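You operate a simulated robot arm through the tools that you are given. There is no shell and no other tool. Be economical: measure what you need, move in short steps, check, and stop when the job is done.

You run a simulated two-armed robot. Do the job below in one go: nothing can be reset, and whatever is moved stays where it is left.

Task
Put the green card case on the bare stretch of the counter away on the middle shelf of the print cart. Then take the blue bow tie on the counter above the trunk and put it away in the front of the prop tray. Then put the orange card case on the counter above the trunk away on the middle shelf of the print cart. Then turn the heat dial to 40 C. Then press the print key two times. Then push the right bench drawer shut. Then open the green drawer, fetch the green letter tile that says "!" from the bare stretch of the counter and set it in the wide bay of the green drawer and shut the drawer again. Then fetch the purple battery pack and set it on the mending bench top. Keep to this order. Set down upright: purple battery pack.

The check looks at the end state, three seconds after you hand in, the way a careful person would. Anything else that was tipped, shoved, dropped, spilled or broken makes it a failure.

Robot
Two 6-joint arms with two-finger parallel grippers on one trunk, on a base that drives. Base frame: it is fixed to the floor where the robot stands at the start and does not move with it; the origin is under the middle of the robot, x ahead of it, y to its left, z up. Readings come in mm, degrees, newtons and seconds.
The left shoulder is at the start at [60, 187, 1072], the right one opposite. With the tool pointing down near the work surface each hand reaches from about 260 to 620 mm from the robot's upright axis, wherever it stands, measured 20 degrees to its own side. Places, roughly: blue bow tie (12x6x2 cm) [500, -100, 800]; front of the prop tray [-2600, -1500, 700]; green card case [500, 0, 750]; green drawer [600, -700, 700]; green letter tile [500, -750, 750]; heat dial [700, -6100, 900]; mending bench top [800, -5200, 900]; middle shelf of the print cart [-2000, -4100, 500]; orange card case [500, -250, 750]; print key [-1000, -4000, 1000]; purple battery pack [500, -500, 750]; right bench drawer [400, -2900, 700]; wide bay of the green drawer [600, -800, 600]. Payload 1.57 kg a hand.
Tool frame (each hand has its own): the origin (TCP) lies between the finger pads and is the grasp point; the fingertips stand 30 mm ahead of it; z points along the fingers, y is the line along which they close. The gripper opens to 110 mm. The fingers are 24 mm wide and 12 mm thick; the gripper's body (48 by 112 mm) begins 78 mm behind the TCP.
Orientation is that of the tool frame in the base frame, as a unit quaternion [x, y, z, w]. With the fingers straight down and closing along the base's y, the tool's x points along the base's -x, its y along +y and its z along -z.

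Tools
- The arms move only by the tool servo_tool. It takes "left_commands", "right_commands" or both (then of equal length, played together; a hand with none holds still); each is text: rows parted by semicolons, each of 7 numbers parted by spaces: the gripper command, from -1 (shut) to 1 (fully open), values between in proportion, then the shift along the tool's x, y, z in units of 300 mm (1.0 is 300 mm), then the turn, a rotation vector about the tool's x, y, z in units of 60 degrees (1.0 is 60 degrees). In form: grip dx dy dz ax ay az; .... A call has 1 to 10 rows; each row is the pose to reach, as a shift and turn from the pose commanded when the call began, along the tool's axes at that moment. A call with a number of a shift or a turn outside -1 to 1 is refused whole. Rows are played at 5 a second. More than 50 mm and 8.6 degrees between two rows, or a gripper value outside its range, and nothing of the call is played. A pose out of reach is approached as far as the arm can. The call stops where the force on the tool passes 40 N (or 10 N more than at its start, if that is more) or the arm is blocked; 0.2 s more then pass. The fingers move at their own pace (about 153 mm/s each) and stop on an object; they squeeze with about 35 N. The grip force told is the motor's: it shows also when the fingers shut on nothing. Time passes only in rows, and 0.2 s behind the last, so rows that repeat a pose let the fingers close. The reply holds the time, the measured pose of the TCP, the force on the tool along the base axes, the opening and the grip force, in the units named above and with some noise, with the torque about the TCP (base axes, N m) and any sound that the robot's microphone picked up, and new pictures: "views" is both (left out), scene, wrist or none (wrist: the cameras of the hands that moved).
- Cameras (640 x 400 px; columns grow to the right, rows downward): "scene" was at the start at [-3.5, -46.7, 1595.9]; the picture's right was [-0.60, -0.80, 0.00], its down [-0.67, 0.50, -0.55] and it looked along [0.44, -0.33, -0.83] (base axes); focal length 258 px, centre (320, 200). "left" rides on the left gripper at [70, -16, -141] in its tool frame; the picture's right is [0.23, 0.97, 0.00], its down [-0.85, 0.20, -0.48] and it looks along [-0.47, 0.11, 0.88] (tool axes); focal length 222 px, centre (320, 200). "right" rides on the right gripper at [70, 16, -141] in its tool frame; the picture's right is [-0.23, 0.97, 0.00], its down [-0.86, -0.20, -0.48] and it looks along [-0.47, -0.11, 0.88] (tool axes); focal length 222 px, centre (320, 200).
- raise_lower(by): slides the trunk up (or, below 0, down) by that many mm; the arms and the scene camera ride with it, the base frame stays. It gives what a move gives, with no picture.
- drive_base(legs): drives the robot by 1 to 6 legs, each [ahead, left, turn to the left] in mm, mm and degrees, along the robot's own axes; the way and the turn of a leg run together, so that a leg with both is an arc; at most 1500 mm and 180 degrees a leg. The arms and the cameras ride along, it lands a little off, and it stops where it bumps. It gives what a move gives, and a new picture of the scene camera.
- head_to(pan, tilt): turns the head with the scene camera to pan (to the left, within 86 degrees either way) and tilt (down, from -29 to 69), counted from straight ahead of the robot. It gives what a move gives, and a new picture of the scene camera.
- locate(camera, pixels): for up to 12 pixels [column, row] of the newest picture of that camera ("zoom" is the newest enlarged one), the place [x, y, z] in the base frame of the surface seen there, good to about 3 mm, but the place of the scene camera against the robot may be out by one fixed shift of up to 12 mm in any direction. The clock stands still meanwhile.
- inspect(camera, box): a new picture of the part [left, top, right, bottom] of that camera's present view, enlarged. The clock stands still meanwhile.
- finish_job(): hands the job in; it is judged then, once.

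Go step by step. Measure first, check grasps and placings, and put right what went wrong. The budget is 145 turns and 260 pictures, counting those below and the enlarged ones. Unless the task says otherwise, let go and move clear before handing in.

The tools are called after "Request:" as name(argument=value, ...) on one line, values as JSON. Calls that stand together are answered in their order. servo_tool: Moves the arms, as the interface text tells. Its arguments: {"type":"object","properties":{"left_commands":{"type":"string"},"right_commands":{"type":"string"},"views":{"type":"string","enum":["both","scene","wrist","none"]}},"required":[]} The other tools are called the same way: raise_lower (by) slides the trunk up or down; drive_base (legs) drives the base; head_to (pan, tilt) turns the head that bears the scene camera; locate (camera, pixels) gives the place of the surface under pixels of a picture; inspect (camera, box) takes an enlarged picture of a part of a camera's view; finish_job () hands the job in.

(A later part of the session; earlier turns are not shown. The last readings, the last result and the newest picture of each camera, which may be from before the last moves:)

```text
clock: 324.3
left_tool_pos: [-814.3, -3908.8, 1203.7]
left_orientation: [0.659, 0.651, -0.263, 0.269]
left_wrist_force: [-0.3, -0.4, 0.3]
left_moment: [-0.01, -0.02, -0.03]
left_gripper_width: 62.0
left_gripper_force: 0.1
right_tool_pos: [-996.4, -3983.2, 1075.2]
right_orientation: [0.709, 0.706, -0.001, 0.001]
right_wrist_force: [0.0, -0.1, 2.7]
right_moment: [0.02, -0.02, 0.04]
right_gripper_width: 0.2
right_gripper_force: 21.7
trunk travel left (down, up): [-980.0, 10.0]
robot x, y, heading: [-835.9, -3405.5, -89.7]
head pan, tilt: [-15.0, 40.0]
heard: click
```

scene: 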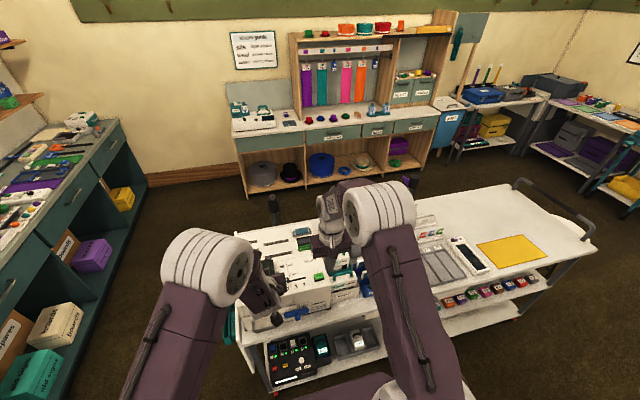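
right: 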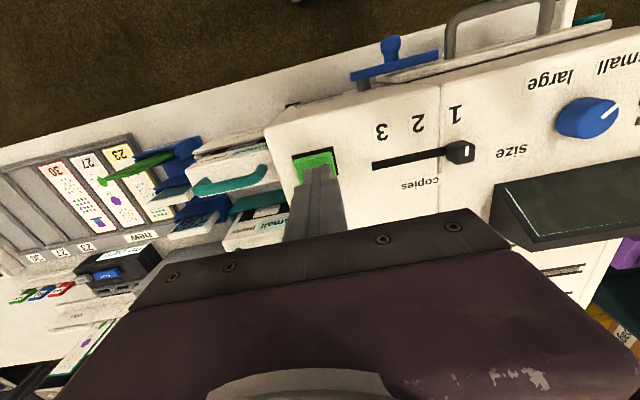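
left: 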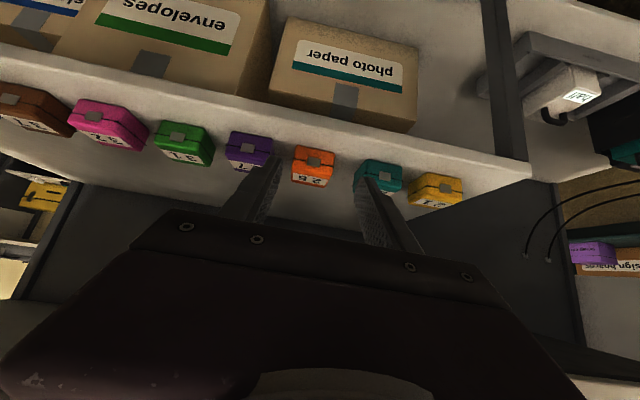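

Click heard with 2.7 N. I'll lift clear, then check the printer's state before the second press.

Request:
servo_tool(right_commands="-1 0 0 -0.03 0 0 0; -1 0 0 -0.06 0 0 0; -1 0 0 -0.06 0 0 0; -1 0 0 -0.06 0 0 0", views="wrist")

```text
clock: 325.3
left_tool_pos: [-814.2, -3909.7, 1203.3]
left_orientation: [0.659, 0.65, -0.264, 0.269]
left_wrist_force: [0.2, -0.5, -0.2]
left_moment: [0.03, 0.03, 0.01]
left_gripper_width: 62.2
left_gripper_force: 0.0
right_tool_pos: [-997.9, -3984.0, 1091.9]
right_orientation: [0.708, 0.706, 0.001, 0.0]
right_wrist_force: [-0.3, -0.6, -0.1]
right_moment: [0.0, 0.0, 0.04]
right_gripper_width: 0.0
right_gripper_force: 21.3
trunk travel left (down, up): [-980.0, 10.0]
robot x, y, heading: [-836.6, -3403.8, -89.8]
head pan, tilt: [-15.0, 40.0]
```

right: 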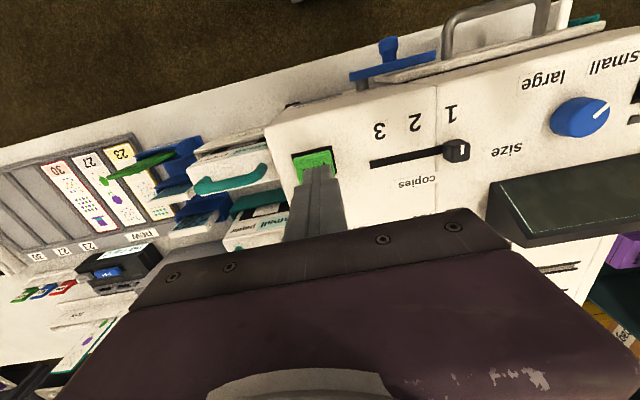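

Released. Second press, same depth, then lift in the next call.

Request:
servo_tool(right_commands="-1 0 0 0.025 0 0 0; -1 0 0 0.036 0 0 0; -1 0 0 0.044 0 0 0; -1 0 0 0.05 0 0 0; -1 0 0 0.056 0 0 0; -1 0 0 0.06 0 0 0", views="none")

Request:
servo_tool(right_commands="-1 0 0 -0.05 0 0 0; -1 0 0 -0.2 0 0 0; -1 0 0 -0.35 0 0 0; -1 0.15 0 -0.4 0 0 0; -1 0.3 0 -0.4 0 0 0; -1 0.45 0 -0.4 0 0 0; -1 0.6 0 -0.4 0 0 0; -1 0.6 0 -0.4 0 0 0", views="none")

Request:
inspect(camera="scene", box=[220, 210, 380, 340])

```text
clock: 326.7
left_tool_pos: [-814.6, -3909.0, 1204.0]
left_orientation: [0.658, 0.651, -0.264, 0.27]
left_wrist_force: [0.4, -0.2, 0.4]
left_moment: [0.01, -0.02, -0.04]
left_gripper_width: 62.2
left_gripper_force: 0.0
right_tool_pos: [-997.2, -3982.3, 1074.6]
right_orientation: [0.708, 0.706, -0.001, 0.0]
right_wrist_force: [0.0, -1.1, 5.7]
right_moment: [0.02, 0.04, 0.0]
right_gripper_width: 0.0
right_gripper_force: 20.9
trunk travel left (down, up): [-980.0, 10.0]
robot x, y, heading: [-838.1, -3401.8, -89.6]
head pan, tilt: [-15.0, 40.0]
heard: click
```

```text
clock: 328.5
left_tool_pos: [-814.6, -3908.7, 1204.3]
left_orientation: [0.659, 0.651, -0.264, 0.27]
left_wrist_force: [-0.4, 0.2, 0.1]
left_moment: [-0.01, 0.01, 0.01]
left_gripper_width: 62.2
left_gripper_force: 0.1
right_tool_pos: [-996.1, -3804.1, 1192.1]
right_orientation: [0.708, 0.706, 0.0, 0.0]
right_wrist_force: [-0.1, -0.7, 0.5]
right_moment: [-0.01, 0.03, 0.02]
right_gripper_width: 0.0
right_gripper_force: 21.3
trunk travel left (down, up): [-980.0, 10.0]
robot x, y, heading: [-837.5, -3404.8, -89.9]
head pan, tilt: [-15.0, 40.0]
```

```text
3.08 times, centred on (300, 275) of scene
```

zoom: 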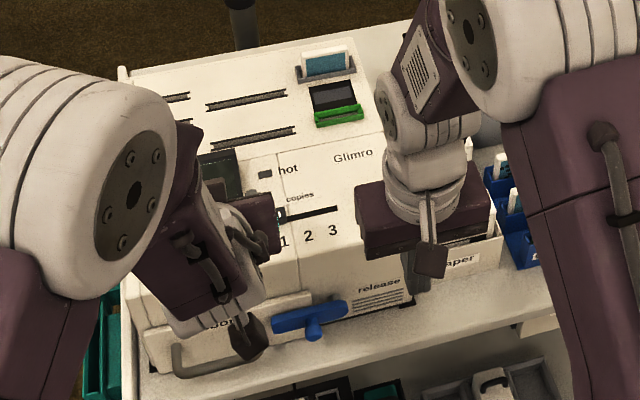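

Two clean presses are done. Next, the right bench drawer: I'll lower the trunk to normal, back off, and turn to face the counter.

Request:
drive_base(legs=[[-250, 0, 0], [0, 250, 0], [0, 0, 90]])

Request:
head_to(pan=10, tilt=40)

```text
clock: 335.5
left_tool_pos: [-81.7, -3127.5, 1203.7]
left_orientation: [0.005, 0.926, 0.005, 0.376]
left_wrist_force: [-0.8, 0.0, 0.8]
left_moment: [0.01, 0.02, -0.04]
left_gripper_width: 62.1
left_gripper_force: 0.0
right_tool_pos: [-185.4, -3309.2, 1192.0]
right_orientation: [0.001, 1.0, 0.001, 0.001]
right_wrist_force: [-0.2, 0.4, 0.3]
right_moment: [-0.02, 0.0, -0.01]
right_gripper_width: 0.0
right_gripper_force: 21.5
trunk travel left (down, up): [-980.0, 10.0]
robot x, y, heading: [-586.2, -3150.0, 0.2]
head pan, tilt: [-15.0, 40.0]
```

scene: 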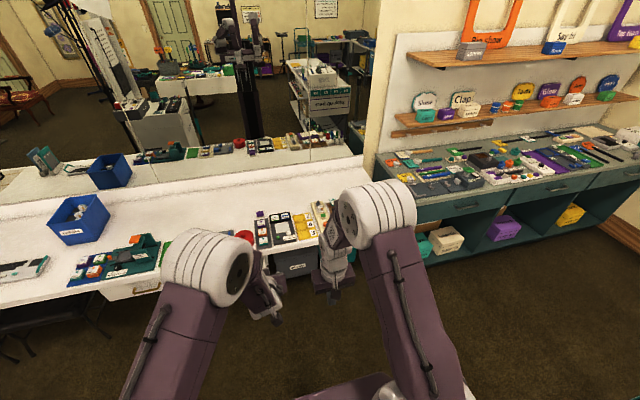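

```text
clock: 336.4
left_tool_pos: [-81.0, -3128.7, 1202.8]
left_orientation: [0.005, 0.926, 0.005, 0.377]
left_wrist_force: [0.4, -0.7, 0.3]
left_moment: [-0.01, 0.0, 0.0]
left_gripper_width: 62.3
left_gripper_force: 0.0
right_tool_pos: [-184.6, -3309.1, 1191.3]
right_orientation: [0.0, 1.0, 0.0, 0.0]
right_wrist_force: [0.4, 0.5, -0.1]
right_moment: [0.01, 0.02, 0.01]
right_gripper_width: 0.0
right_gripper_force: 20.9
trunk travel left (down, up): [-980.0, 10.0]
robot x, y, heading: [-584.4, -3146.8, 0.3]
head pan, tilt: [10.0, 40.0]
```

scene: 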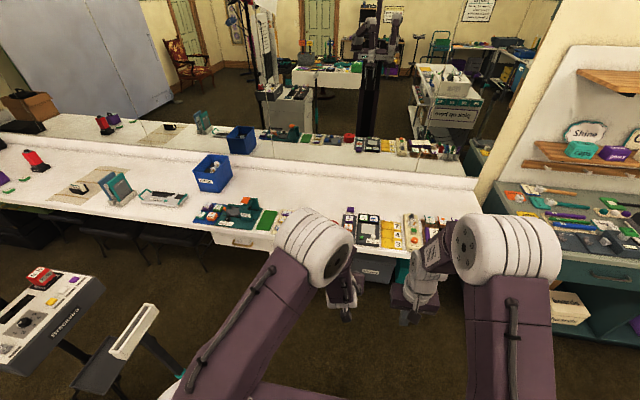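

Request:
locate(camera="scene", pixels=[[100, 290], [155, 308], [130, 350], [230, 242], [270, 248], [195, 240], [90, 340]])

Request:
servo_tool(left_commands="-1 -0.1 0.1 -0.05 0 0 0; -1 -0.1 0.2 -0.05 0 0 0; -1 -0.1 0.3 -0.05 0 0 0; -1 -0.1 0.4 -0.05 0 0 0; -1 -0.1 0.5 -0.05 0 0 0; -1 -0.1 0.6 -0.05 0 0 0; -1 -0.1 0.6 -0.05 0 0 0", views="scene")

```text
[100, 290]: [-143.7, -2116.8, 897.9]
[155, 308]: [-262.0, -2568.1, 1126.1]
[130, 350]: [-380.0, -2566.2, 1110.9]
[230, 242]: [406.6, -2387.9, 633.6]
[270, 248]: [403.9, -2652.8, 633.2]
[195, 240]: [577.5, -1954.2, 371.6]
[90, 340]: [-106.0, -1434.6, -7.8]
```

```text
clock: 338.0
left_tool_pos: [-72.4, -3003.1, 1242.7]
left_orientation: [0.0, 0.927, 0.016, 0.375]
left_wrist_force: [0.1, 0.2, 0.5]
left_moment: [0.02, 0.03, 0.01]
left_gripper_width: 0.0
left_gripper_force: 21.2
left hand out of reach, approached as far as the arm can: row 4, 5, 6, 7
right_tool_pos: [-186.4, -3309.0, 1191.3]
right_orientation: [0.001, 1.0, 0.001, 0.0]
right_wrist_force: [0.8, 0.1, -0.3]
right_moment: [0.0, -0.01, -0.03]
right_gripper_width: 0.2
right_gripper_force: 21.7
trunk travel left (down, up): [-980.0, 10.0]
robot x, y, heading: [-586.8, -3148.8, 0.2]
head pan, tilt: [10.0, 40.0]
```

scene: 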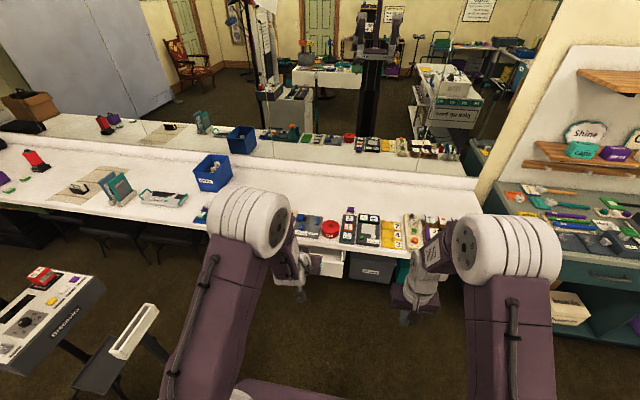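

The open drawer now shows at (330,265). I'll measure and zoom on it.

Request:
inspect(camera="scene", box=[280, 220, 420, 310])

Request:
locate(camera="scene", pixels=[[330, 265], [342, 268], [325, 258], [340, 258], [315, 275], [338, 275], [370, 265]])

```text
4.44 times, centred on (350, 265) of scene
```

zoom: 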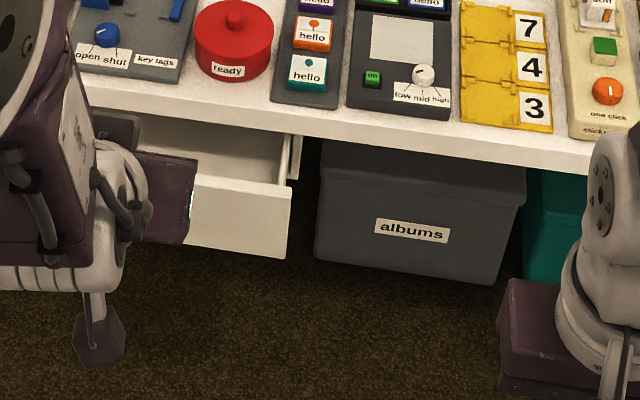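

```text
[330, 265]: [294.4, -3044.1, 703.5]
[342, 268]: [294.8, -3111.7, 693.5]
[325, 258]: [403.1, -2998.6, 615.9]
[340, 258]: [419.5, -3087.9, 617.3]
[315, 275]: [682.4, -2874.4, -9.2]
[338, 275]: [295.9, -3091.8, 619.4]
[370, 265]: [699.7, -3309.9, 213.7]
```

The drawer front is at x ≈ 295, z 620–710, with its right edge at y ≈ -3113; it must go about 110 mm in to x ≈ 404. I'll lower the trunk and bring the closed left fingertips up to its face right of the handle.

Request:
raise_lower(by=-555)

Request:
drive_base(legs=[[300, -30, 0]])

Request:
inspect(camera="left", box=[0, 0, 640, 400])

```text
refused: -555 is not a number from -400 to 400
```

```text
clock: 340.1
left_tool_pos: [229.7, -3027.8, 1244.0]
left_orientation: [-0.003, 0.926, 0.017, 0.376]
left_wrist_force: [-0.2, -0.5, -0.6]
left_moment: [0.04, -0.02, 0.0]
left_gripper_width: 0.0
left_gripper_force: 21.7
right_tool_pos: [117.3, -3333.3, 1194.1]
right_orientation: [-0.003, 1.0, 0.0, 0.001]
right_wrist_force: [-0.6, 0.4, 0.6]
right_moment: [-0.03, -0.01, -0.02]
right_gripper_width: 0.0
right_gripper_force: 21.3
trunk travel left (down, up): [-980.0, 10.0]
robot x, y, heading: [-283.7, -3185.6, 0.4]
head pan, tilt: [10.0, 40.0]
```

scene: 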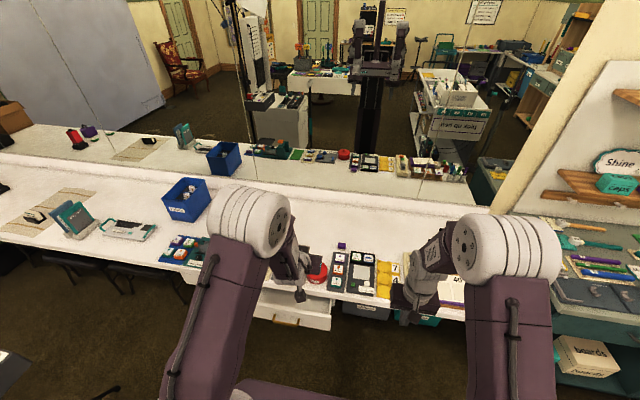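

```text
1.00 times, centred on (320, 200) of left (not enlarged: the box is as wide or as high as the picture)
```

zoom: 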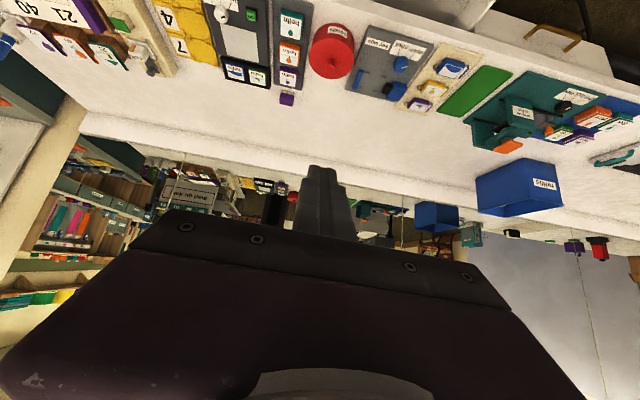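

Request:
locate(camera="scene", pixels=[[300, 322], [275, 317], [325, 320], [300, 310], [330, 305], [260, 300]])

Request:
raise_lower(by=-400)

Request:
raise_lower(by=-150)

Request:
servo_tool(left_commands="-1 0 0 0 0 0 0", views="both")

```text
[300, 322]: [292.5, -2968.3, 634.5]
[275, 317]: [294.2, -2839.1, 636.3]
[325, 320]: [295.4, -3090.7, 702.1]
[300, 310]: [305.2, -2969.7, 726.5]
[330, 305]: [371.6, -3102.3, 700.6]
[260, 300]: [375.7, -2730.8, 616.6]
```

```text
clock: 343.9
left_tool_pos: [232.2, -3028.0, 842.3]
left_orientation: [-0.004, 0.927, 0.017, 0.375]
left_wrist_force: [0.9, -0.6, 0.2]
left_moment: [0.01, -0.02, 0.01]
left_gripper_width: 0.0
left_gripper_force: 21.3
right_tool_pos: [120.2, -3334.7, 792.8]
right_orientation: [-0.003, 1.0, 0.0, -0.001]
right_wrist_force: [-0.4, 0.0, 0.6]
right_moment: [0.02, -0.03, -0.03]
right_gripper_width: 0.0
right_gripper_force: 21.3
trunk travel left (down, up): [-580.0, 410.0]
robot x, y, heading: [-282.8, -3179.5, 0.5]
head pan, tilt: [10.0, 40.0]
```

```text
clock: 345.7
left_tool_pos: [232.7, -3028.6, 692.8]
left_orientation: [-0.004, 0.927, 0.017, 0.375]
left_wrist_force: [0.5, -0.1, 0.4]
left_moment: [0.0, 0.0, -0.03]
left_gripper_width: 0.1
left_gripper_force: 21.1
right_tool_pos: [120.4, -3333.9, 641.3]
right_orientation: [-0.003, 1.0, 0.0, 0.0]
right_wrist_force: [0.8, -1.0, 1.0]
right_moment: [-0.01, 0.02, 0.02]
right_gripper_width: 0.2
right_gripper_force: 21.4
trunk travel left (down, up): [-430.0, 560.0]
robot x, y, heading: [-285.6, -3182.3, 0.7]
head pan, tilt: [10.0, 40.0]
```

```text
clock: 346.1
left_tool_pos: [233.2, -3028.6, 692.7]
left_orientation: [-0.004, 0.927, 0.018, 0.375]
left_wrist_force: [-0.4, 0.1, 0.8]
left_moment: [-0.05, 0.0, 0.04]
left_gripper_width: 0.0
left_gripper_force: 21.5
right_tool_pos: [119.5, -3334.1, 642.1]
right_orientation: [-0.002, 1.0, 0.001, 0.0]
right_wrist_force: [0.2, -0.5, -0.1]
right_moment: [0.0, 0.02, 0.01]
right_gripper_width: 0.0
right_gripper_force: 21.0
trunk travel left (down, up): [-430.0, 560.0]
robot x, y, heading: [-282.8, -3179.8, 0.6]
head pan, tilt: [10.0, 40.0]
```

scene: 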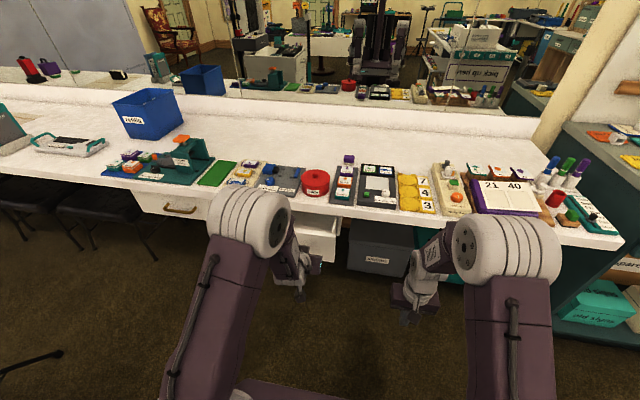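
left: 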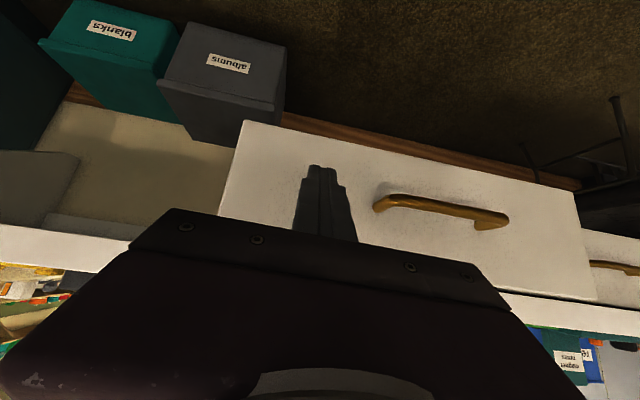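

The fingertips face the drawer front beside the handle. I'll push by driving ahead.

Request:
drive_base(legs=[[150, 0, -0.5]])

Request:
inspect(camera="left", box=[0, 0, 640, 400])

```text
clock: 347.5
left_tool_pos: [372.9, -3033.7, 690.1]
left_orientation: [0.002, 0.929, 0.016, 0.37]
left_wrist_force: [-0.3, 0.0, 0.7]
left_moment: [-0.03, -0.03, 0.01]
left_gripper_width: 0.0
left_gripper_force: 21.1
right_tool_pos: [261.6, -3338.3, 641.6]
right_orientation: [0.002, 1.0, 0.0, -0.001]
right_wrist_force: [-1.0, 0.0, 0.8]
right_moment: [0.0, -0.04, 0.0]
right_gripper_width: 0.1
right_gripper_force: 21.0
trunk travel left (down, up): [-430.0, 560.0]
robot x, y, heading: [-140.4, -3174.7, 0.1]
head pan, tilt: [10.0, 40.0]
stopped in leg 1: the force on the tool passed its limit at 103 N (the readings are from after the stop); the commanded pose is now the measured one
```

scene: 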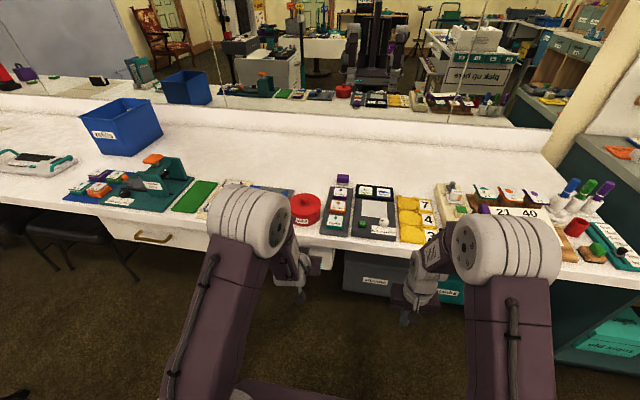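

```text
1.00 times, centred on (320, 200) of left (not enlarged: the box is as wide or as high as the picture)
```

zoom: 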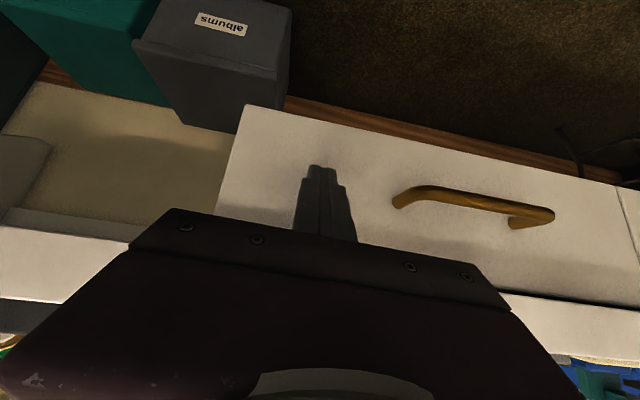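

The push ended with a firm stop (103 N), likely shut. I'll back the hand off a little and compare the two drawer fronts.

Request:
drive_base(legs=[[-80, 0, 0]])

Request:
servo_tool(left_commands="-1 0 0 0 0 0 0", views="wrist")

Request:
locate(camera="left", pixels=[[280, 150], [450, 170], [500, 250], [600, 210], [240, 190], [620, 240], [250, 240], [560, 280]])

```text
clock: 348.6
left_tool_pos: [293.2, -3033.5, 691.2]
left_orientation: [0.002, 0.929, 0.016, 0.37]
left_wrist_force: [0.8, 0.2, 0.9]
left_moment: [-0.03, -0.01, -0.01]
left_gripper_width: 0.0
left_gripper_force: 21.3
right_tool_pos: [181.4, -3338.3, 642.8]
right_orientation: [0.004, 1.0, -0.001, -0.001]
right_wrist_force: [0.2, -0.1, -0.6]
right_moment: [0.01, -0.02, 0.03]
right_gripper_width: 0.1
right_gripper_force: 21.0
trunk travel left (down, up): [-430.0, 560.0]
robot x, y, heading: [-218.9, -3178.2, -0.1]
head pan, tilt: [10.0, 40.0]
```

scene: 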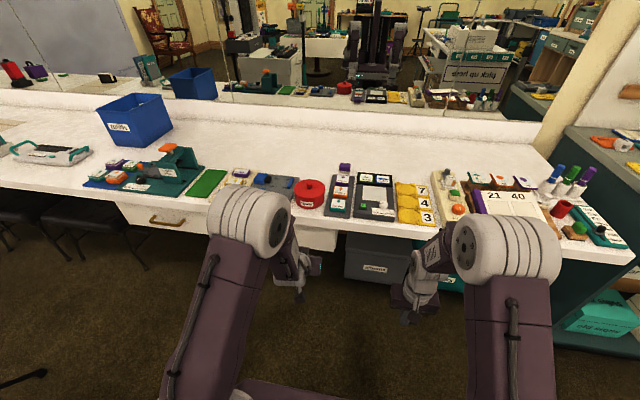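

```text
clock: 349.0
left_tool_pos: [292.3, -3034.3, 691.0]
left_orientation: [0.002, 0.929, 0.016, 0.37]
left_wrist_force: [-0.1, -0.2, 0.4]
left_moment: [-0.02, 0.01, 0.0]
left_gripper_width: 0.1
left_gripper_force: 21.4
right_tool_pos: [181.0, -3339.7, 641.8]
right_orientation: [0.004, 1.0, 0.0, 0.0]
right_wrist_force: [0.3, -0.1, -0.2]
right_moment: [0.01, -0.07, 0.0]
right_gripper_width: 0.0
right_gripper_force: 21.3
trunk travel left (down, up): [-430.0, 560.0]
robot x, y, heading: [-220.1, -3178.0, -0.3]
head pan, tilt: [10.0, 40.0]
```

left: 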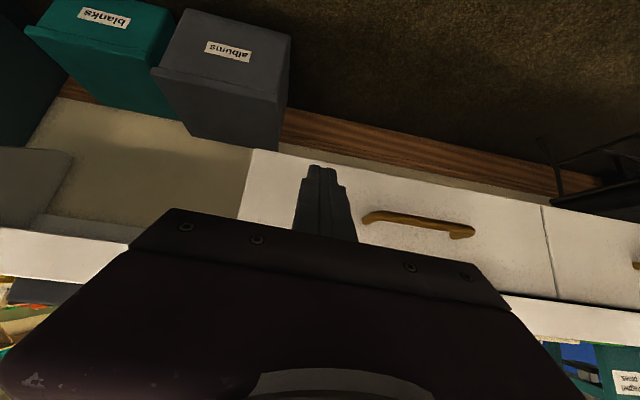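

```text
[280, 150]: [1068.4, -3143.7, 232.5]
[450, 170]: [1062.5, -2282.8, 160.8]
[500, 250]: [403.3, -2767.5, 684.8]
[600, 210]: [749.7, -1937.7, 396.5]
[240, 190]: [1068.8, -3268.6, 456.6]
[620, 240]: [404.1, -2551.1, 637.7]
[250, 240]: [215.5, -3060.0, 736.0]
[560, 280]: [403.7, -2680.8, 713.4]
```

Both drawer fronts sit at x ≈ 403–404, so it is shut. Next the green drawer near y -750; I'll go back round via the open lane.

Request:
raise_lower(by=270)

Request:
drive_base(legs=[[-1340, 0, 0.3], [0, 0, 90], [1400, 0, 0]])

```text
clock: 351.7
left_tool_pos: [294.3, -3033.6, 959.4]
left_orientation: [0.002, 0.929, 0.016, 0.37]
left_wrist_force: [0.5, -0.7, 0.0]
left_moment: [0.03, 0.02, 0.0]
left_gripper_width: 0.1
left_gripper_force: 20.8
right_tool_pos: [181.1, -3338.1, 912.3]
right_orientation: [0.004, 1.0, 0.0, 0.001]
right_wrist_force: [0.5, -0.3, -0.3]
right_moment: [-0.04, 0.02, 0.0]
right_gripper_width: 0.0
right_gripper_force: 21.2
trunk travel left (down, up): [-700.0, 290.0]
robot x, y, heading: [-219.6, -3180.2, -0.0]
head pan, tilt: [10.0, 40.0]
```

```text
clock: 368.8
left_tool_pos: [-1754.1, -1297.0, 960.0]
left_orientation: [0.664, -0.649, -0.277, -0.247]
left_wrist_force: [-0.4, -0.1, -0.4]
left_moment: [0.03, 0.0, 0.0]
left_gripper_width: 0.0
left_gripper_force: 21.2
right_tool_pos: [-1447.1, -1402.0, 911.9]
right_orientation: [0.714, -0.7, 0.001, 0.0]
right_wrist_force: [-0.6, 0.3, 0.1]
right_moment: [-0.02, -0.01, 0.0]
right_gripper_width: 0.2
right_gripper_force: 21.7
trunk travel left (down, up): [-700.0, 290.0]
robot x, y, heading: [-1591.6, -1804.6, 91.3]
head pan, tilt: [10.0, 40.0]
```

scene: 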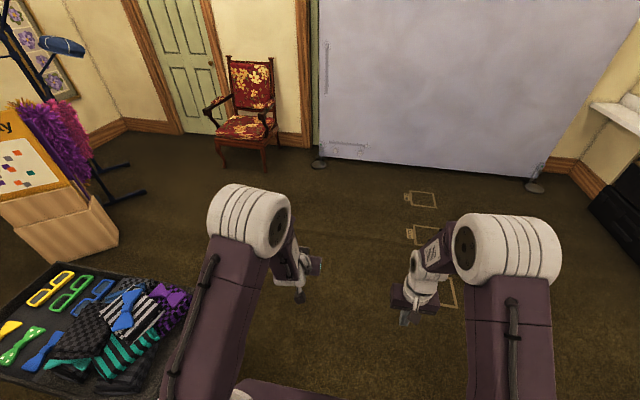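

Request:
drive_base(legs=[[1150, 0, 0], [0, 0, -91], [1150, 0, 0]])

Request:
head_to(pan=-10, tilt=45)

```text
clock: 383.9
left_tool_pos: [50.7, -594.4, 961.1]
left_orientation: [0.021, 0.929, 0.009, 0.37]
left_wrist_force: [1.4, -0.7, -0.6]
left_moment: [0.01, -0.01, 0.01]
left_gripper_width: 0.0
left_gripper_force: 21.2
right_tool_pos: [-74.1, -894.8, 911.6]
right_orientation: [0.023, 1.0, 0.0, 0.0]
right_wrist_force: [-0.6, -0.1, 0.2]
right_moment: [0.0, -0.02, 0.03]
right_gripper_width: 0.1
right_gripper_force: 22.1
trunk travel left (down, up): [-700.0, 290.0]
robot x, y, heading: [-468.2, -716.6, -2.5]
head pan, tilt: [10.0, 40.0]
```

scene: 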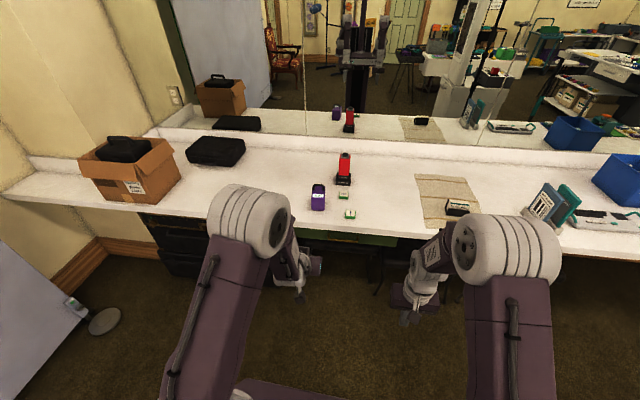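

```text
clock: 384.8
left_tool_pos: [49.4, -594.3, 960.0]
left_orientation: [0.021, 0.929, 0.009, 0.37]
left_wrist_force: [-1.1, -0.3, 0.5]
left_moment: [-0.04, -0.01, -0.01]
left_gripper_width: 0.0
left_gripper_force: 21.7
right_tool_pos: [-75.0, -893.3, 912.1]
right_orientation: [0.023, 1.0, 0.0, -0.001]
right_wrist_force: [0.0, 0.7, 0.1]
right_moment: [0.03, 0.01, -0.01]
right_gripper_width: 0.2
right_gripper_force: 21.5
trunk travel left (down, up): [-700.0, 290.0]
robot x, y, heading: [-469.1, -716.3, -2.3]
head pan, tilt: [-10.0, 45.0]
```

scene: 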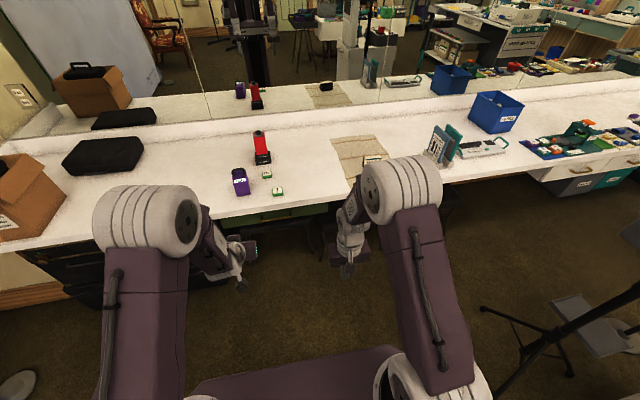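

The two tiles are at (267,175) and (278,191); a green drawer front shows under the counter at (285,213). I'll zoom.

Request:
inspect(camera="scene", box=[220, 150, 360, 260])

Request:
locate(camera="scene", pixels=[[267, 175], [278, 191], [285, 213], [310, 210], [260, 218], [325, 206], [241, 182], [300, 200], [262, 213]])

```text
3.64 times, centred on (290, 205) of scene
```

zoom: 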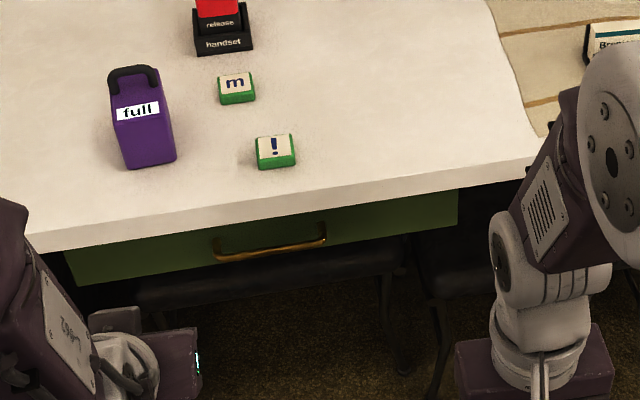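

```text
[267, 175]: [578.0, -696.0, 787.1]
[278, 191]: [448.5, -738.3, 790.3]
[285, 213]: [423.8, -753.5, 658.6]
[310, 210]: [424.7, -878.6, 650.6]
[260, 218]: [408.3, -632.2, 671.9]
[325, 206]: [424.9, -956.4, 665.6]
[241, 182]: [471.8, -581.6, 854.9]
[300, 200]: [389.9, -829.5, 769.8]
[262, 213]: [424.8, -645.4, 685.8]
```

The "!" tile is at [448, -738]; the other says "m". The green drawer front is at x ≈ 425, recessed under the counter lip at x ≈ 390, with a brass bar handle near z 672. I'll turn the right hand to point forward with a vertical closing axis, and lift the left hand out of the way.

Request:
servo_tool(right_commands="0 0 0 0 -0.072 -0.072 0.072; 0 0 0 0 -0.144 -0.144 0.144; 0 0 0 0 -0.216 -0.216 0.216; 0 0 0 0 -0.289 -0.289 0.289; 0 0 0 0 -0.361 -0.361 0.361; 0 0 0 0 -0.433 -0.433 0.433; 0 0 0 0 -0.505 -0.505 0.505; 0 0 0 0 -0.577 -0.577 0.577; 0 0 0 0 -0.577 -0.577 0.577", left_commands="-1 -0.07 0 -0.07 0 0 0; -1 -0.14 0 -0.14 0 0 0; -1 -0.21 0 -0.21 0 0 0; -1 -0.28 0 -0.28 0 0 0; -1 -0.35 0 -0.35 0 0 0; -1 -0.42 0 -0.42 0 0 0; -1 -0.49 0 -0.49 0 0 0; -1 -0.56 0 -0.56 0 0 0; -1 -0.56 0 -0.56 0 0 0", views="none")

Request:
locate(camera="scene", pixels=[[222, 221], [240, 220], [327, 210], [290, 215], [275, 218], [262, 220], [290, 212], [280, 212]])

```text
clock: 386.8
left_tool_pos: [55.4, -603.4, 1198.3]
left_orientation: [0.022, 0.929, 0.008, 0.369]
left_wrist_force: [0.1, -0.1, -0.6]
left_moment: [-0.01, -0.02, 0.01]
left_gripper_width: 0.0
left_gripper_force: 21.1
right_tool_pos: [-66.3, -898.6, 908.0]
right_orientation: [0.31, 0.859, 0.281, 0.296]
right_wrist_force: [-0.1, 0.2, 0.4]
right_moment: [0.01, 0.01, 0.0]
right_gripper_width: 54.9
right_gripper_force: 0.0
right hand out of reach, approached as far as the arm can: row 3, 8, 9
trunk travel left (down, up): [-700.0, 290.0]
robot x, y, heading: [-467.1, -721.5, -2.2]
head pan, tilt: [-10.0, 45.0]
```

```text
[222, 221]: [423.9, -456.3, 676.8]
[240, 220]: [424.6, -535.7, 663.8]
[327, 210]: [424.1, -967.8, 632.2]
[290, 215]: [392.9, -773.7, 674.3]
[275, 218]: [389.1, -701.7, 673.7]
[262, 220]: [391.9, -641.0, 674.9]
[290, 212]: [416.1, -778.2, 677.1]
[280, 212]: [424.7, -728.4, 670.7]
```

The handle bar is at x ≈ 391, z 674, y -635 to -780 (centre -708). I'll finish the right hand's rotation while moving it forward a little.

Request:
servo_tool(right_commands="0 -0.026 0.015 0.028 -0.072 -0.072 0.072; 0 -0.053 0.03 0.057 -0.144 -0.144 0.144; 0 -0.079 0.046 0.085 -0.216 -0.216 0.216; 0 -0.106 0.061 0.113 -0.289 -0.289 0.289; 0 -0.132 0.076 0.142 -0.361 -0.361 0.361; 0 -0.158 0.092 0.17 -0.433 -0.433 0.433; 0 -0.185 0.107 0.199 -0.505 -0.505 0.505; 0 -0.211 0.122 0.227 -0.577 -0.577 0.577; 0 -0.211 0.122 0.227 -0.577 -0.577 0.577", views="both")

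```text
clock: 388.8
left_tool_pos: [55.0, -603.3, 1197.9]
left_orientation: [0.021, 0.929, 0.009, 0.37]
left_wrist_force: [-0.7, 0.1, 0.3]
left_moment: [0.01, 0.0, 0.0]
left_gripper_width: 0.3
left_gripper_force: 21.3
right_tool_pos: [23.4, -976.1, 907.3]
right_orientation: [0.51, 0.491, 0.49, 0.509]
right_wrist_force: [0.7, 0.4, -0.1]
right_moment: [-0.01, 0.01, 0.02]
right_gripper_width: 54.6
right_gripper_force: 0.0
right hand out of reach, approached as far as the arm can: row 6, 7, 8, 9
trunk travel left (down, up): [-700.0, 290.0]
robot x, y, heading: [-464.6, -717.8, -2.4]
head pan, tilt: [-10.0, 45.0]
```

scene: 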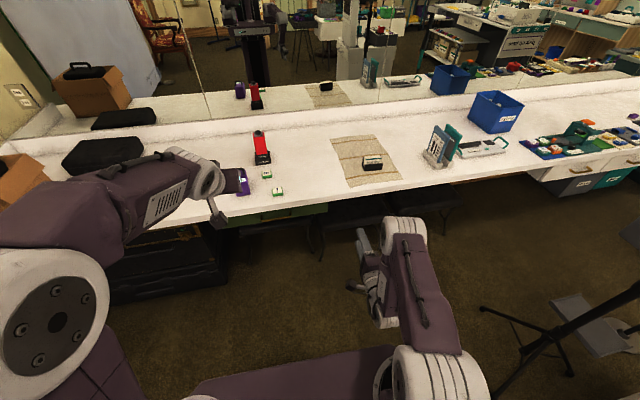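
right: 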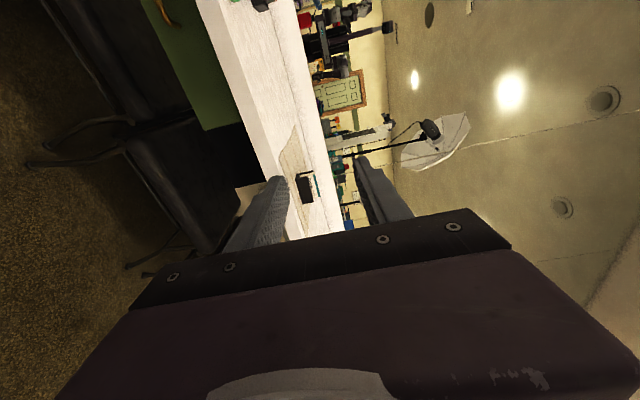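

The right hand now points straight forward with a vertical closing axis. I'll strafe to line it up with the handle, lower the trunk 233 mm, and approach.

Request:
drive_base(legs=[[0, 0, 2.4], [0, 275, 0]])

Request:
raise_lower(by=-233)

Request:
drive_base(legs=[[250, 0, 0]])

Request:
servo_tool(right_commands="0 0 0 0 0 0 0", views="wrist")

```text
clock: 391.1
left_tool_pos: [49.1, -306.5, 1197.6]
left_orientation: [0.002, 0.929, 0.016, 0.369]
left_wrist_force: [0.1, 0.7, 0.0]
left_moment: [0.0, 0.0, 0.0]
left_gripper_width: 0.0
left_gripper_force: 21.4
right_tool_pos: [34.2, -679.0, 906.8]
right_orientation: [0.499, 0.502, 0.501, 0.498]
right_wrist_force: [0.4, 0.3, -0.3]
right_moment: [-0.01, 0.01, 0.01]
right_gripper_width: 55.2
right_gripper_force: 0.0
trunk travel left (down, up): [-700.0, 290.0]
robot x, y, heading: [-471.8, -443.5, -0.0]
head pan, tilt: [-10.0, 45.0]
```

scene: 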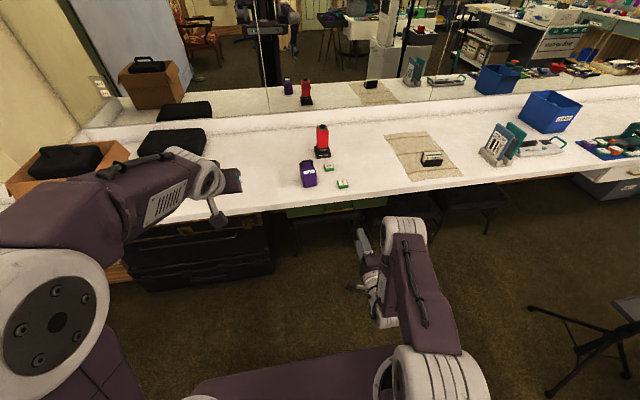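

```text
clock: 393.5
left_tool_pos: [50.0, -306.3, 964.3]
left_orientation: [0.001, 0.929, 0.016, 0.369]
left_wrist_force: [0.5, 0.3, 0.7]
left_moment: [-0.02, 0.01, 0.01]
left_gripper_width: 0.0
left_gripper_force: 21.2
right_tool_pos: [34.6, -679.7, 673.6]
right_orientation: [0.5, 0.502, 0.501, 0.498]
right_wrist_force: [0.1, -0.2, 0.0]
right_moment: [0.0, 0.0, 0.02]
right_gripper_width: 55.0
right_gripper_force: 0.0
trunk travel left (down, up): [-467.0, 523.0]
robot x, y, heading: [-465.1, -443.9, 0.2]
head pan, tilt: [-10.0, 45.0]
```

```text
clock: 395.4
left_tool_pos: [301.1, -302.9, 964.6]
left_orientation: [0.0, 0.929, 0.017, 0.37]
left_wrist_force: [-1.0, -0.4, -0.5]
left_moment: [0.0, 0.02, 0.02]
left_gripper_width: 0.1
left_gripper_force: 21.1
right_tool_pos: [287.2, -677.1, 673.5]
right_orientation: [0.499, 0.503, 0.501, 0.498]
right_wrist_force: [0.2, 0.2, -0.8]
right_moment: [-0.05, -0.01, 0.01]
right_gripper_width: 54.9
right_gripper_force: 0.1
trunk travel left (down, up): [-467.0, 523.0]
robot x, y, heading: [-212.4, -440.8, 0.1]
head pan, tilt: [-10.0, 45.0]
```

scene: 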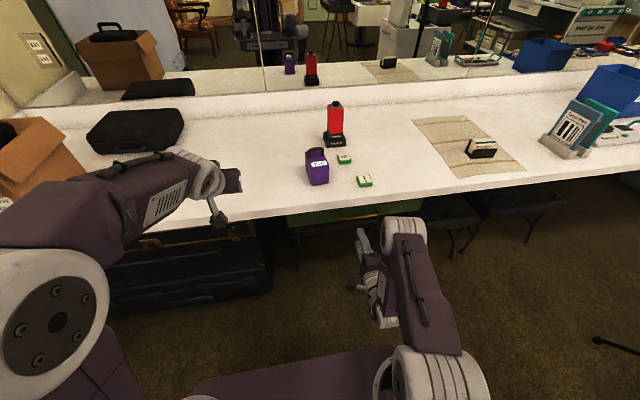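

```text
clock: 395.8
left_tool_pos: [301.1, -302.5, 963.6]
left_orientation: [0.0, 0.929, 0.017, 0.369]
left_wrist_force: [0.6, -0.5, -0.2]
left_moment: [0.0, 0.02, 0.02]
left_gripper_width: 0.0
left_gripper_force: 21.0
right_tool_pos: [287.2, -678.3, 674.2]
right_orientation: [0.498, 0.503, 0.501, 0.498]
right_wrist_force: [1.1, -0.1, -0.5]
right_moment: [0.01, 0.02, 0.01]
right_gripper_width: 55.2
right_gripper_force: 0.0
trunk travel left (down, up): [-467.0, 523.0]
robot x, y, heading: [-214.8, -444.5, 0.2]
head pan, tilt: [-10.0, 45.0]
```

right: 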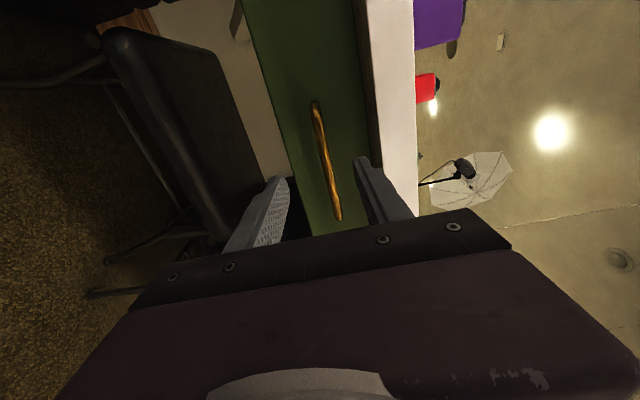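

The handle is between the fingers in the right view at (327,160). I'll measure it.

Request:
locate(camera="right", pixels=[[316, 104], [322, 135], [328, 165], [334, 195], [338, 217], [300, 150], [375, 120], [350, 130], [185, 120]])

```text
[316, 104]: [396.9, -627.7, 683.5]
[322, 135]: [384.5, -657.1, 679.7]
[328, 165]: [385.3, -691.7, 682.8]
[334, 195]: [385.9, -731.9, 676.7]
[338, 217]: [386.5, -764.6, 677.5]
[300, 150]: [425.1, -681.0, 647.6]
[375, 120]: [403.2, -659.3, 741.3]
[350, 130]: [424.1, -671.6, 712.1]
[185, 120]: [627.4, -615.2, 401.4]
```

The bar is at x ≈ 386, z ≈ 680. I'll move in to TCP x 384 and close on it.

Request:
servo_tool(right_commands="0 -0.02 0.02 0.1 0 0 0; 0 -0.05 0.02 0.2 0 0 0; 0 -0.055 0.02 0.29 0 0 0; 0 -0.055 0.02 0.323 0 0 0; -1 -0.055 0.02 0.323 0 0 0; -1 -0.055 0.02 0.323 0 0 0; -1 -0.055 0.02 0.323 0 0 0", views="wrist")

```text
clock: 397.4
left_tool_pos: [302.5, -303.6, 964.4]
left_orientation: [-0.001, 0.929, 0.018, 0.37]
left_wrist_force: [0.1, 0.2, 0.6]
left_moment: [0.0, -0.01, -0.01]
left_gripper_width: 0.1
left_gripper_force: 21.3
right_tool_pos: [379.7, -706.6, 678.0]
right_orientation: [0.498, 0.505, 0.502, 0.495]
right_wrist_force: [-2.3, 1.3, -11.6]
right_moment: [-0.05, 0.14, -0.29]
right_gripper_width: 12.0
right_gripper_force: 29.1
right hand out of reach, approached as far as the arm can: row 3, 4, 5, 6, 7
trunk travel left (down, up): [-467.0, 523.0]
robot x, y, heading: [-211.9, -439.9, 0.1]
head pan, tilt: [-10.0, 45.0]
```

right: 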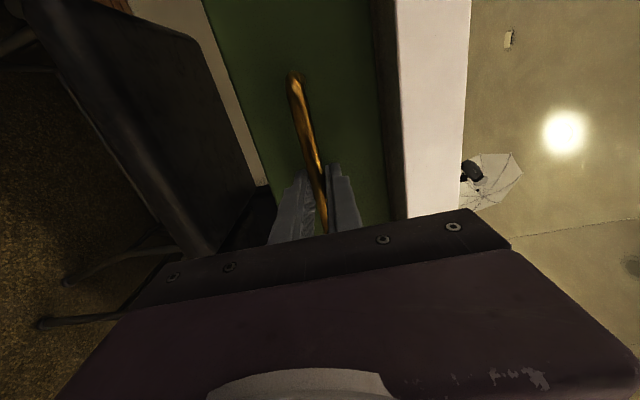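

The handle is gripped (12 mm). I'll pull the drawer by driving back.

Request:
drive_base(legs=[[-280, 0, 0]])

```text
clock: 399.3
left_tool_pos: [22.5, -304.3, 962.1]
left_orientation: [0.0, 0.929, 0.018, 0.368]
left_wrist_force: [-0.3, 0.1, 0.3]
left_moment: [0.0, 0.0, 0.05]
left_gripper_width: 0.0
left_gripper_force: 21.5
right_tool_pos: [100.9, -706.8, 677.9]
right_orientation: [0.499, 0.506, 0.501, 0.494]
right_wrist_force: [2.0, 15.2, -21.2]
right_moment: [0.06, 0.18, 0.55]
right_gripper_width: 11.7
right_gripper_force: 29.2
trunk travel left (down, up): [-467.0, 523.0]
robot x, y, heading: [-497.4, -445.5, 0.1]
head pan, tilt: [-10.0, 45.0]
```

scene: 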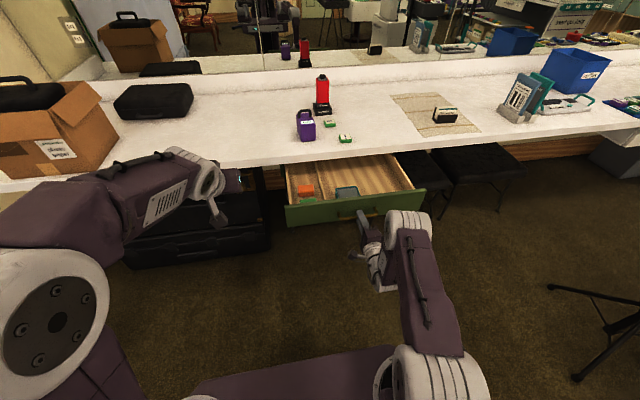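

The drawer is open. I'll zoom to see its bays.

Request:
inspect(camera="scene", box=[270, 140, 430, 240])

Request:
locate(camera="scene", pixels=[[330, 180], [330, 170], [370, 175], [370, 190], [390, 185], [400, 188], [306, 192], [347, 192], [365, 165], [335, 165], [290, 180], [395, 165]])

```text
4.00 times, centred on (350, 190) of scene
```

zoom: 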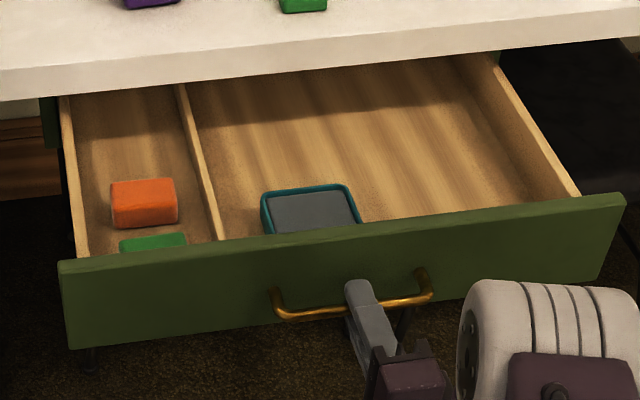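

```text
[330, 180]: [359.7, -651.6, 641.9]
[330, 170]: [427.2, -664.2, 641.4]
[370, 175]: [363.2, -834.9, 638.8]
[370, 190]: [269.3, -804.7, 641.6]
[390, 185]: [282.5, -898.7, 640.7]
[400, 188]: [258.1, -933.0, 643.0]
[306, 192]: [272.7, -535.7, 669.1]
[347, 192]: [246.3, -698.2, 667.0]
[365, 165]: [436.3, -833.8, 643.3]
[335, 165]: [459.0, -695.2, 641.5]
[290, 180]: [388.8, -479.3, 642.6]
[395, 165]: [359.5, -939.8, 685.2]
```

The wide bay is the right one, y ≈ -600 to -945, floor z ≈ 641, with free wood around [300, -830]. I'll release the handle, back off, raise, and rotate the right hand back to pointing down.

Request:
servo_tool(right_commands="0.2 0 0 0 0 0 0; 0.2 0 0 0 0 0 0; 0.2 0 0 0 0 0 0", views="none")

Request:
drive_base(legs=[[-120, 0, 0]])

Request:
raise_lower(by=233)

Request:
servo_tool(right_commands="0 0 0 -0.04 0.072 0.072 -0.072; 0 0 0 -0.08 0.144 0.144 -0.144; 0 0 0 -0.12 0.216 0.216 -0.216; 0 0 0 -0.16 0.289 0.289 -0.289; 0 0 0 -0.2 0.361 0.361 -0.361; 0 0 0 -0.24 0.433 0.433 -0.433; 0 0 0 -0.28 0.505 0.505 -0.505; 0 0 0 -0.32 0.577 0.577 -0.577; 0 0 0 -0.32 0.577 0.577 -0.577", views="none")

Request:
servo_tool(right_commands="0 0 0 0 0.072 0.072 -0.072; 0 0 0 0 0.144 0.144 -0.144; 0 0 0 0 0.216 0.216 -0.216; 0 0 0 0 0.289 0.289 -0.289; 0 0 0 0 0.361 0.361 -0.361; 0 0 0 0 0.433 0.433 -0.433; 0 0 0 0 0.505 0.505 -0.505; 0 0 0 0 0.577 0.577 -0.577; 0 0 0 0 0.577 0.577 -0.577", views="both")

```text
clock: 400.1
left_tool_pos: [22.5, -305.1, 964.1]
left_orientation: [0.001, 0.929, 0.016, 0.369]
left_wrist_force: [-0.4, -0.9, -0.6]
left_moment: [0.03, -0.02, 0.02]
left_gripper_width: 0.0
left_gripper_force: 21.0
right_tool_pos: [100.9, -706.5, 679.1]
right_orientation: [0.497, 0.505, 0.503, 0.494]
right_wrist_force: [-0.8, -0.6, -0.2]
right_moment: [0.01, -0.02, -0.01]
right_gripper_width: 65.9
right_gripper_force: 0.0
trunk travel left (down, up): [-467.0, 523.0]
robot x, y, heading: [-494.0, -443.9, 0.1]
head pan, tilt: [-10.0, 45.0]
```

```text
clock: 401.4
left_tool_pos: [-99.7, -306.1, 965.6]
left_orientation: [0.0, 0.929, 0.017, 0.371]
left_wrist_force: [-1.1, 0.4, 0.5]
left_moment: [0.02, -0.02, 0.02]
left_gripper_width: 0.0
left_gripper_force: 22.1
right_tool_pos: [-20.1, -706.6, 680.2]
right_orientation: [0.497, 0.506, 0.503, 0.495]
right_wrist_force: [-0.6, 0.1, 1.2]
right_moment: [0.06, 0.03, -0.03]
right_gripper_width: 66.1
right_gripper_force: 0.0
trunk travel left (down, up): [-467.0, 523.0]
robot x, y, heading: [-617.2, -444.1, -0.0]
head pan, tilt: [-10.0, 45.0]
```

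scene: 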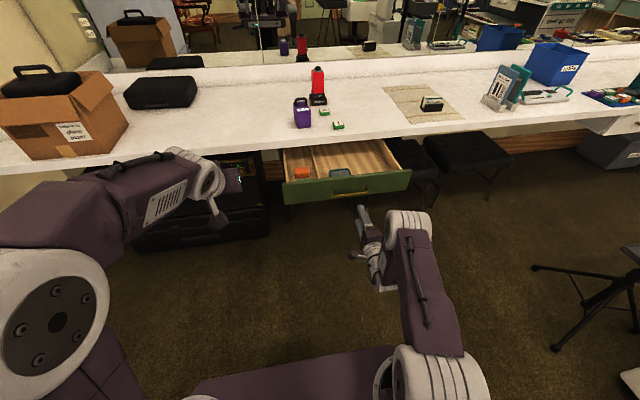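

```text
clock: 403.8
left_tool_pos: [-97.8, -305.2, 1197.6]
left_orientation: [0.001, 0.929, 0.017, 0.37]
left_wrist_force: [0.6, 0.2, -0.1]
left_moment: [0.0, -0.01, 0.04]
left_gripper_width: 0.0
left_gripper_force: 21.9
right_tool_pos: [-19.7, -708.2, 912.6]
right_orientation: [0.497, 0.505, 0.503, 0.495]
right_wrist_force: [-1.0, 0.2, 0.4]
right_moment: [-0.02, -0.01, 0.0]
right_gripper_width: 65.8
right_gripper_force: 0.2
trunk travel left (down, up): [-700.0, 290.0]
robot x, y, heading: [-618.5, -443.8, 0.1]
head pan, tilt: [-10.0, 45.0]
```

```text
clock: 405.8
left_tool_pos: [-99.6, -306.2, 1198.7]
left_orientation: [0.001, 0.929, 0.017, 0.369]
left_wrist_force: [-0.2, -0.5, -0.4]
left_moment: [-0.03, 0.04, 0.02]
left_gripper_width: 0.1
left_gripper_force: 21.3
right_tool_pos: [-115.8, -709.6, 913.0]
right_orientation: [0.283, 0.869, 0.29, 0.283]
right_wrist_force: [0.2, 0.0, -0.1]
right_moment: [0.01, -0.02, 0.01]
right_gripper_width: 55.1
right_gripper_force: 0.0
trunk travel left (down, up): [-700.0, 290.0]
robot x, y, heading: [-617.4, -445.6, 0.1]
head pan, tilt: [-10.0, 45.0]
```

```text
clock: 407.8
left_tool_pos: [-97.8, -306.7, 1197.7]
left_orientation: [0.0, 0.929, 0.017, 0.37]
left_wrist_force: [0.0, 0.2, 0.9]
left_moment: [-0.04, 0.04, 0.03]
left_gripper_width: 0.0
left_gripper_force: 20.9
right_tool_pos: [-115.1, -708.4, 913.3]
right_orientation: [-0.008, 1.0, 0.0, -0.003]
right_wrist_force: [-0.2, -0.7, -0.3]
right_moment: [0.01, -0.02, -0.01]
right_gripper_width: 55.0
right_gripper_force: 0.1
trunk travel left (down, up): [-700.0, 290.0]
robot x, y, heading: [-617.9, -447.4, 0.0]
head pan, tilt: [-10.0, 45.0]
```

scene: 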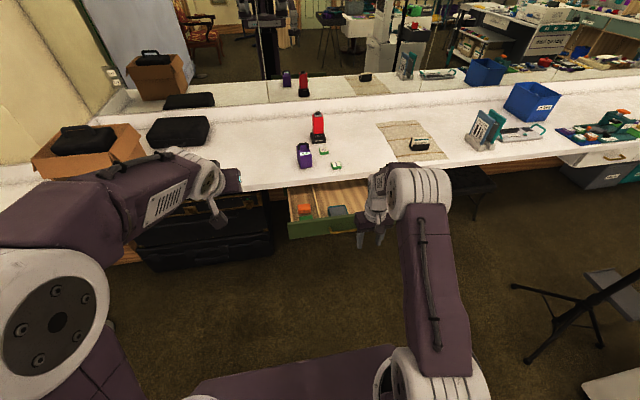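
right: 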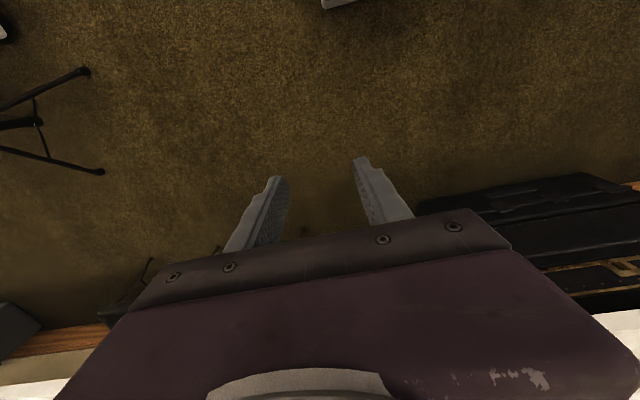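

A bit of the base's front edge shows at the top of the right view, (340,3). I'll measure it to know whether the base fits beneath the open drawer.

Request:
locate(camera="right", pixels=[[340, 2], [330, 6], [345, 4], [335, 1], [326, 3], [338, 10], [350, 15]])

```text
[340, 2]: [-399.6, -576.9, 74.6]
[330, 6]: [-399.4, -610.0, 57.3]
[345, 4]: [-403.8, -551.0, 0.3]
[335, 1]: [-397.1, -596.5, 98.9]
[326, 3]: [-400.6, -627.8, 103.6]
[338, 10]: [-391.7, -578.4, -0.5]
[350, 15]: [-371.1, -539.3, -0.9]
```

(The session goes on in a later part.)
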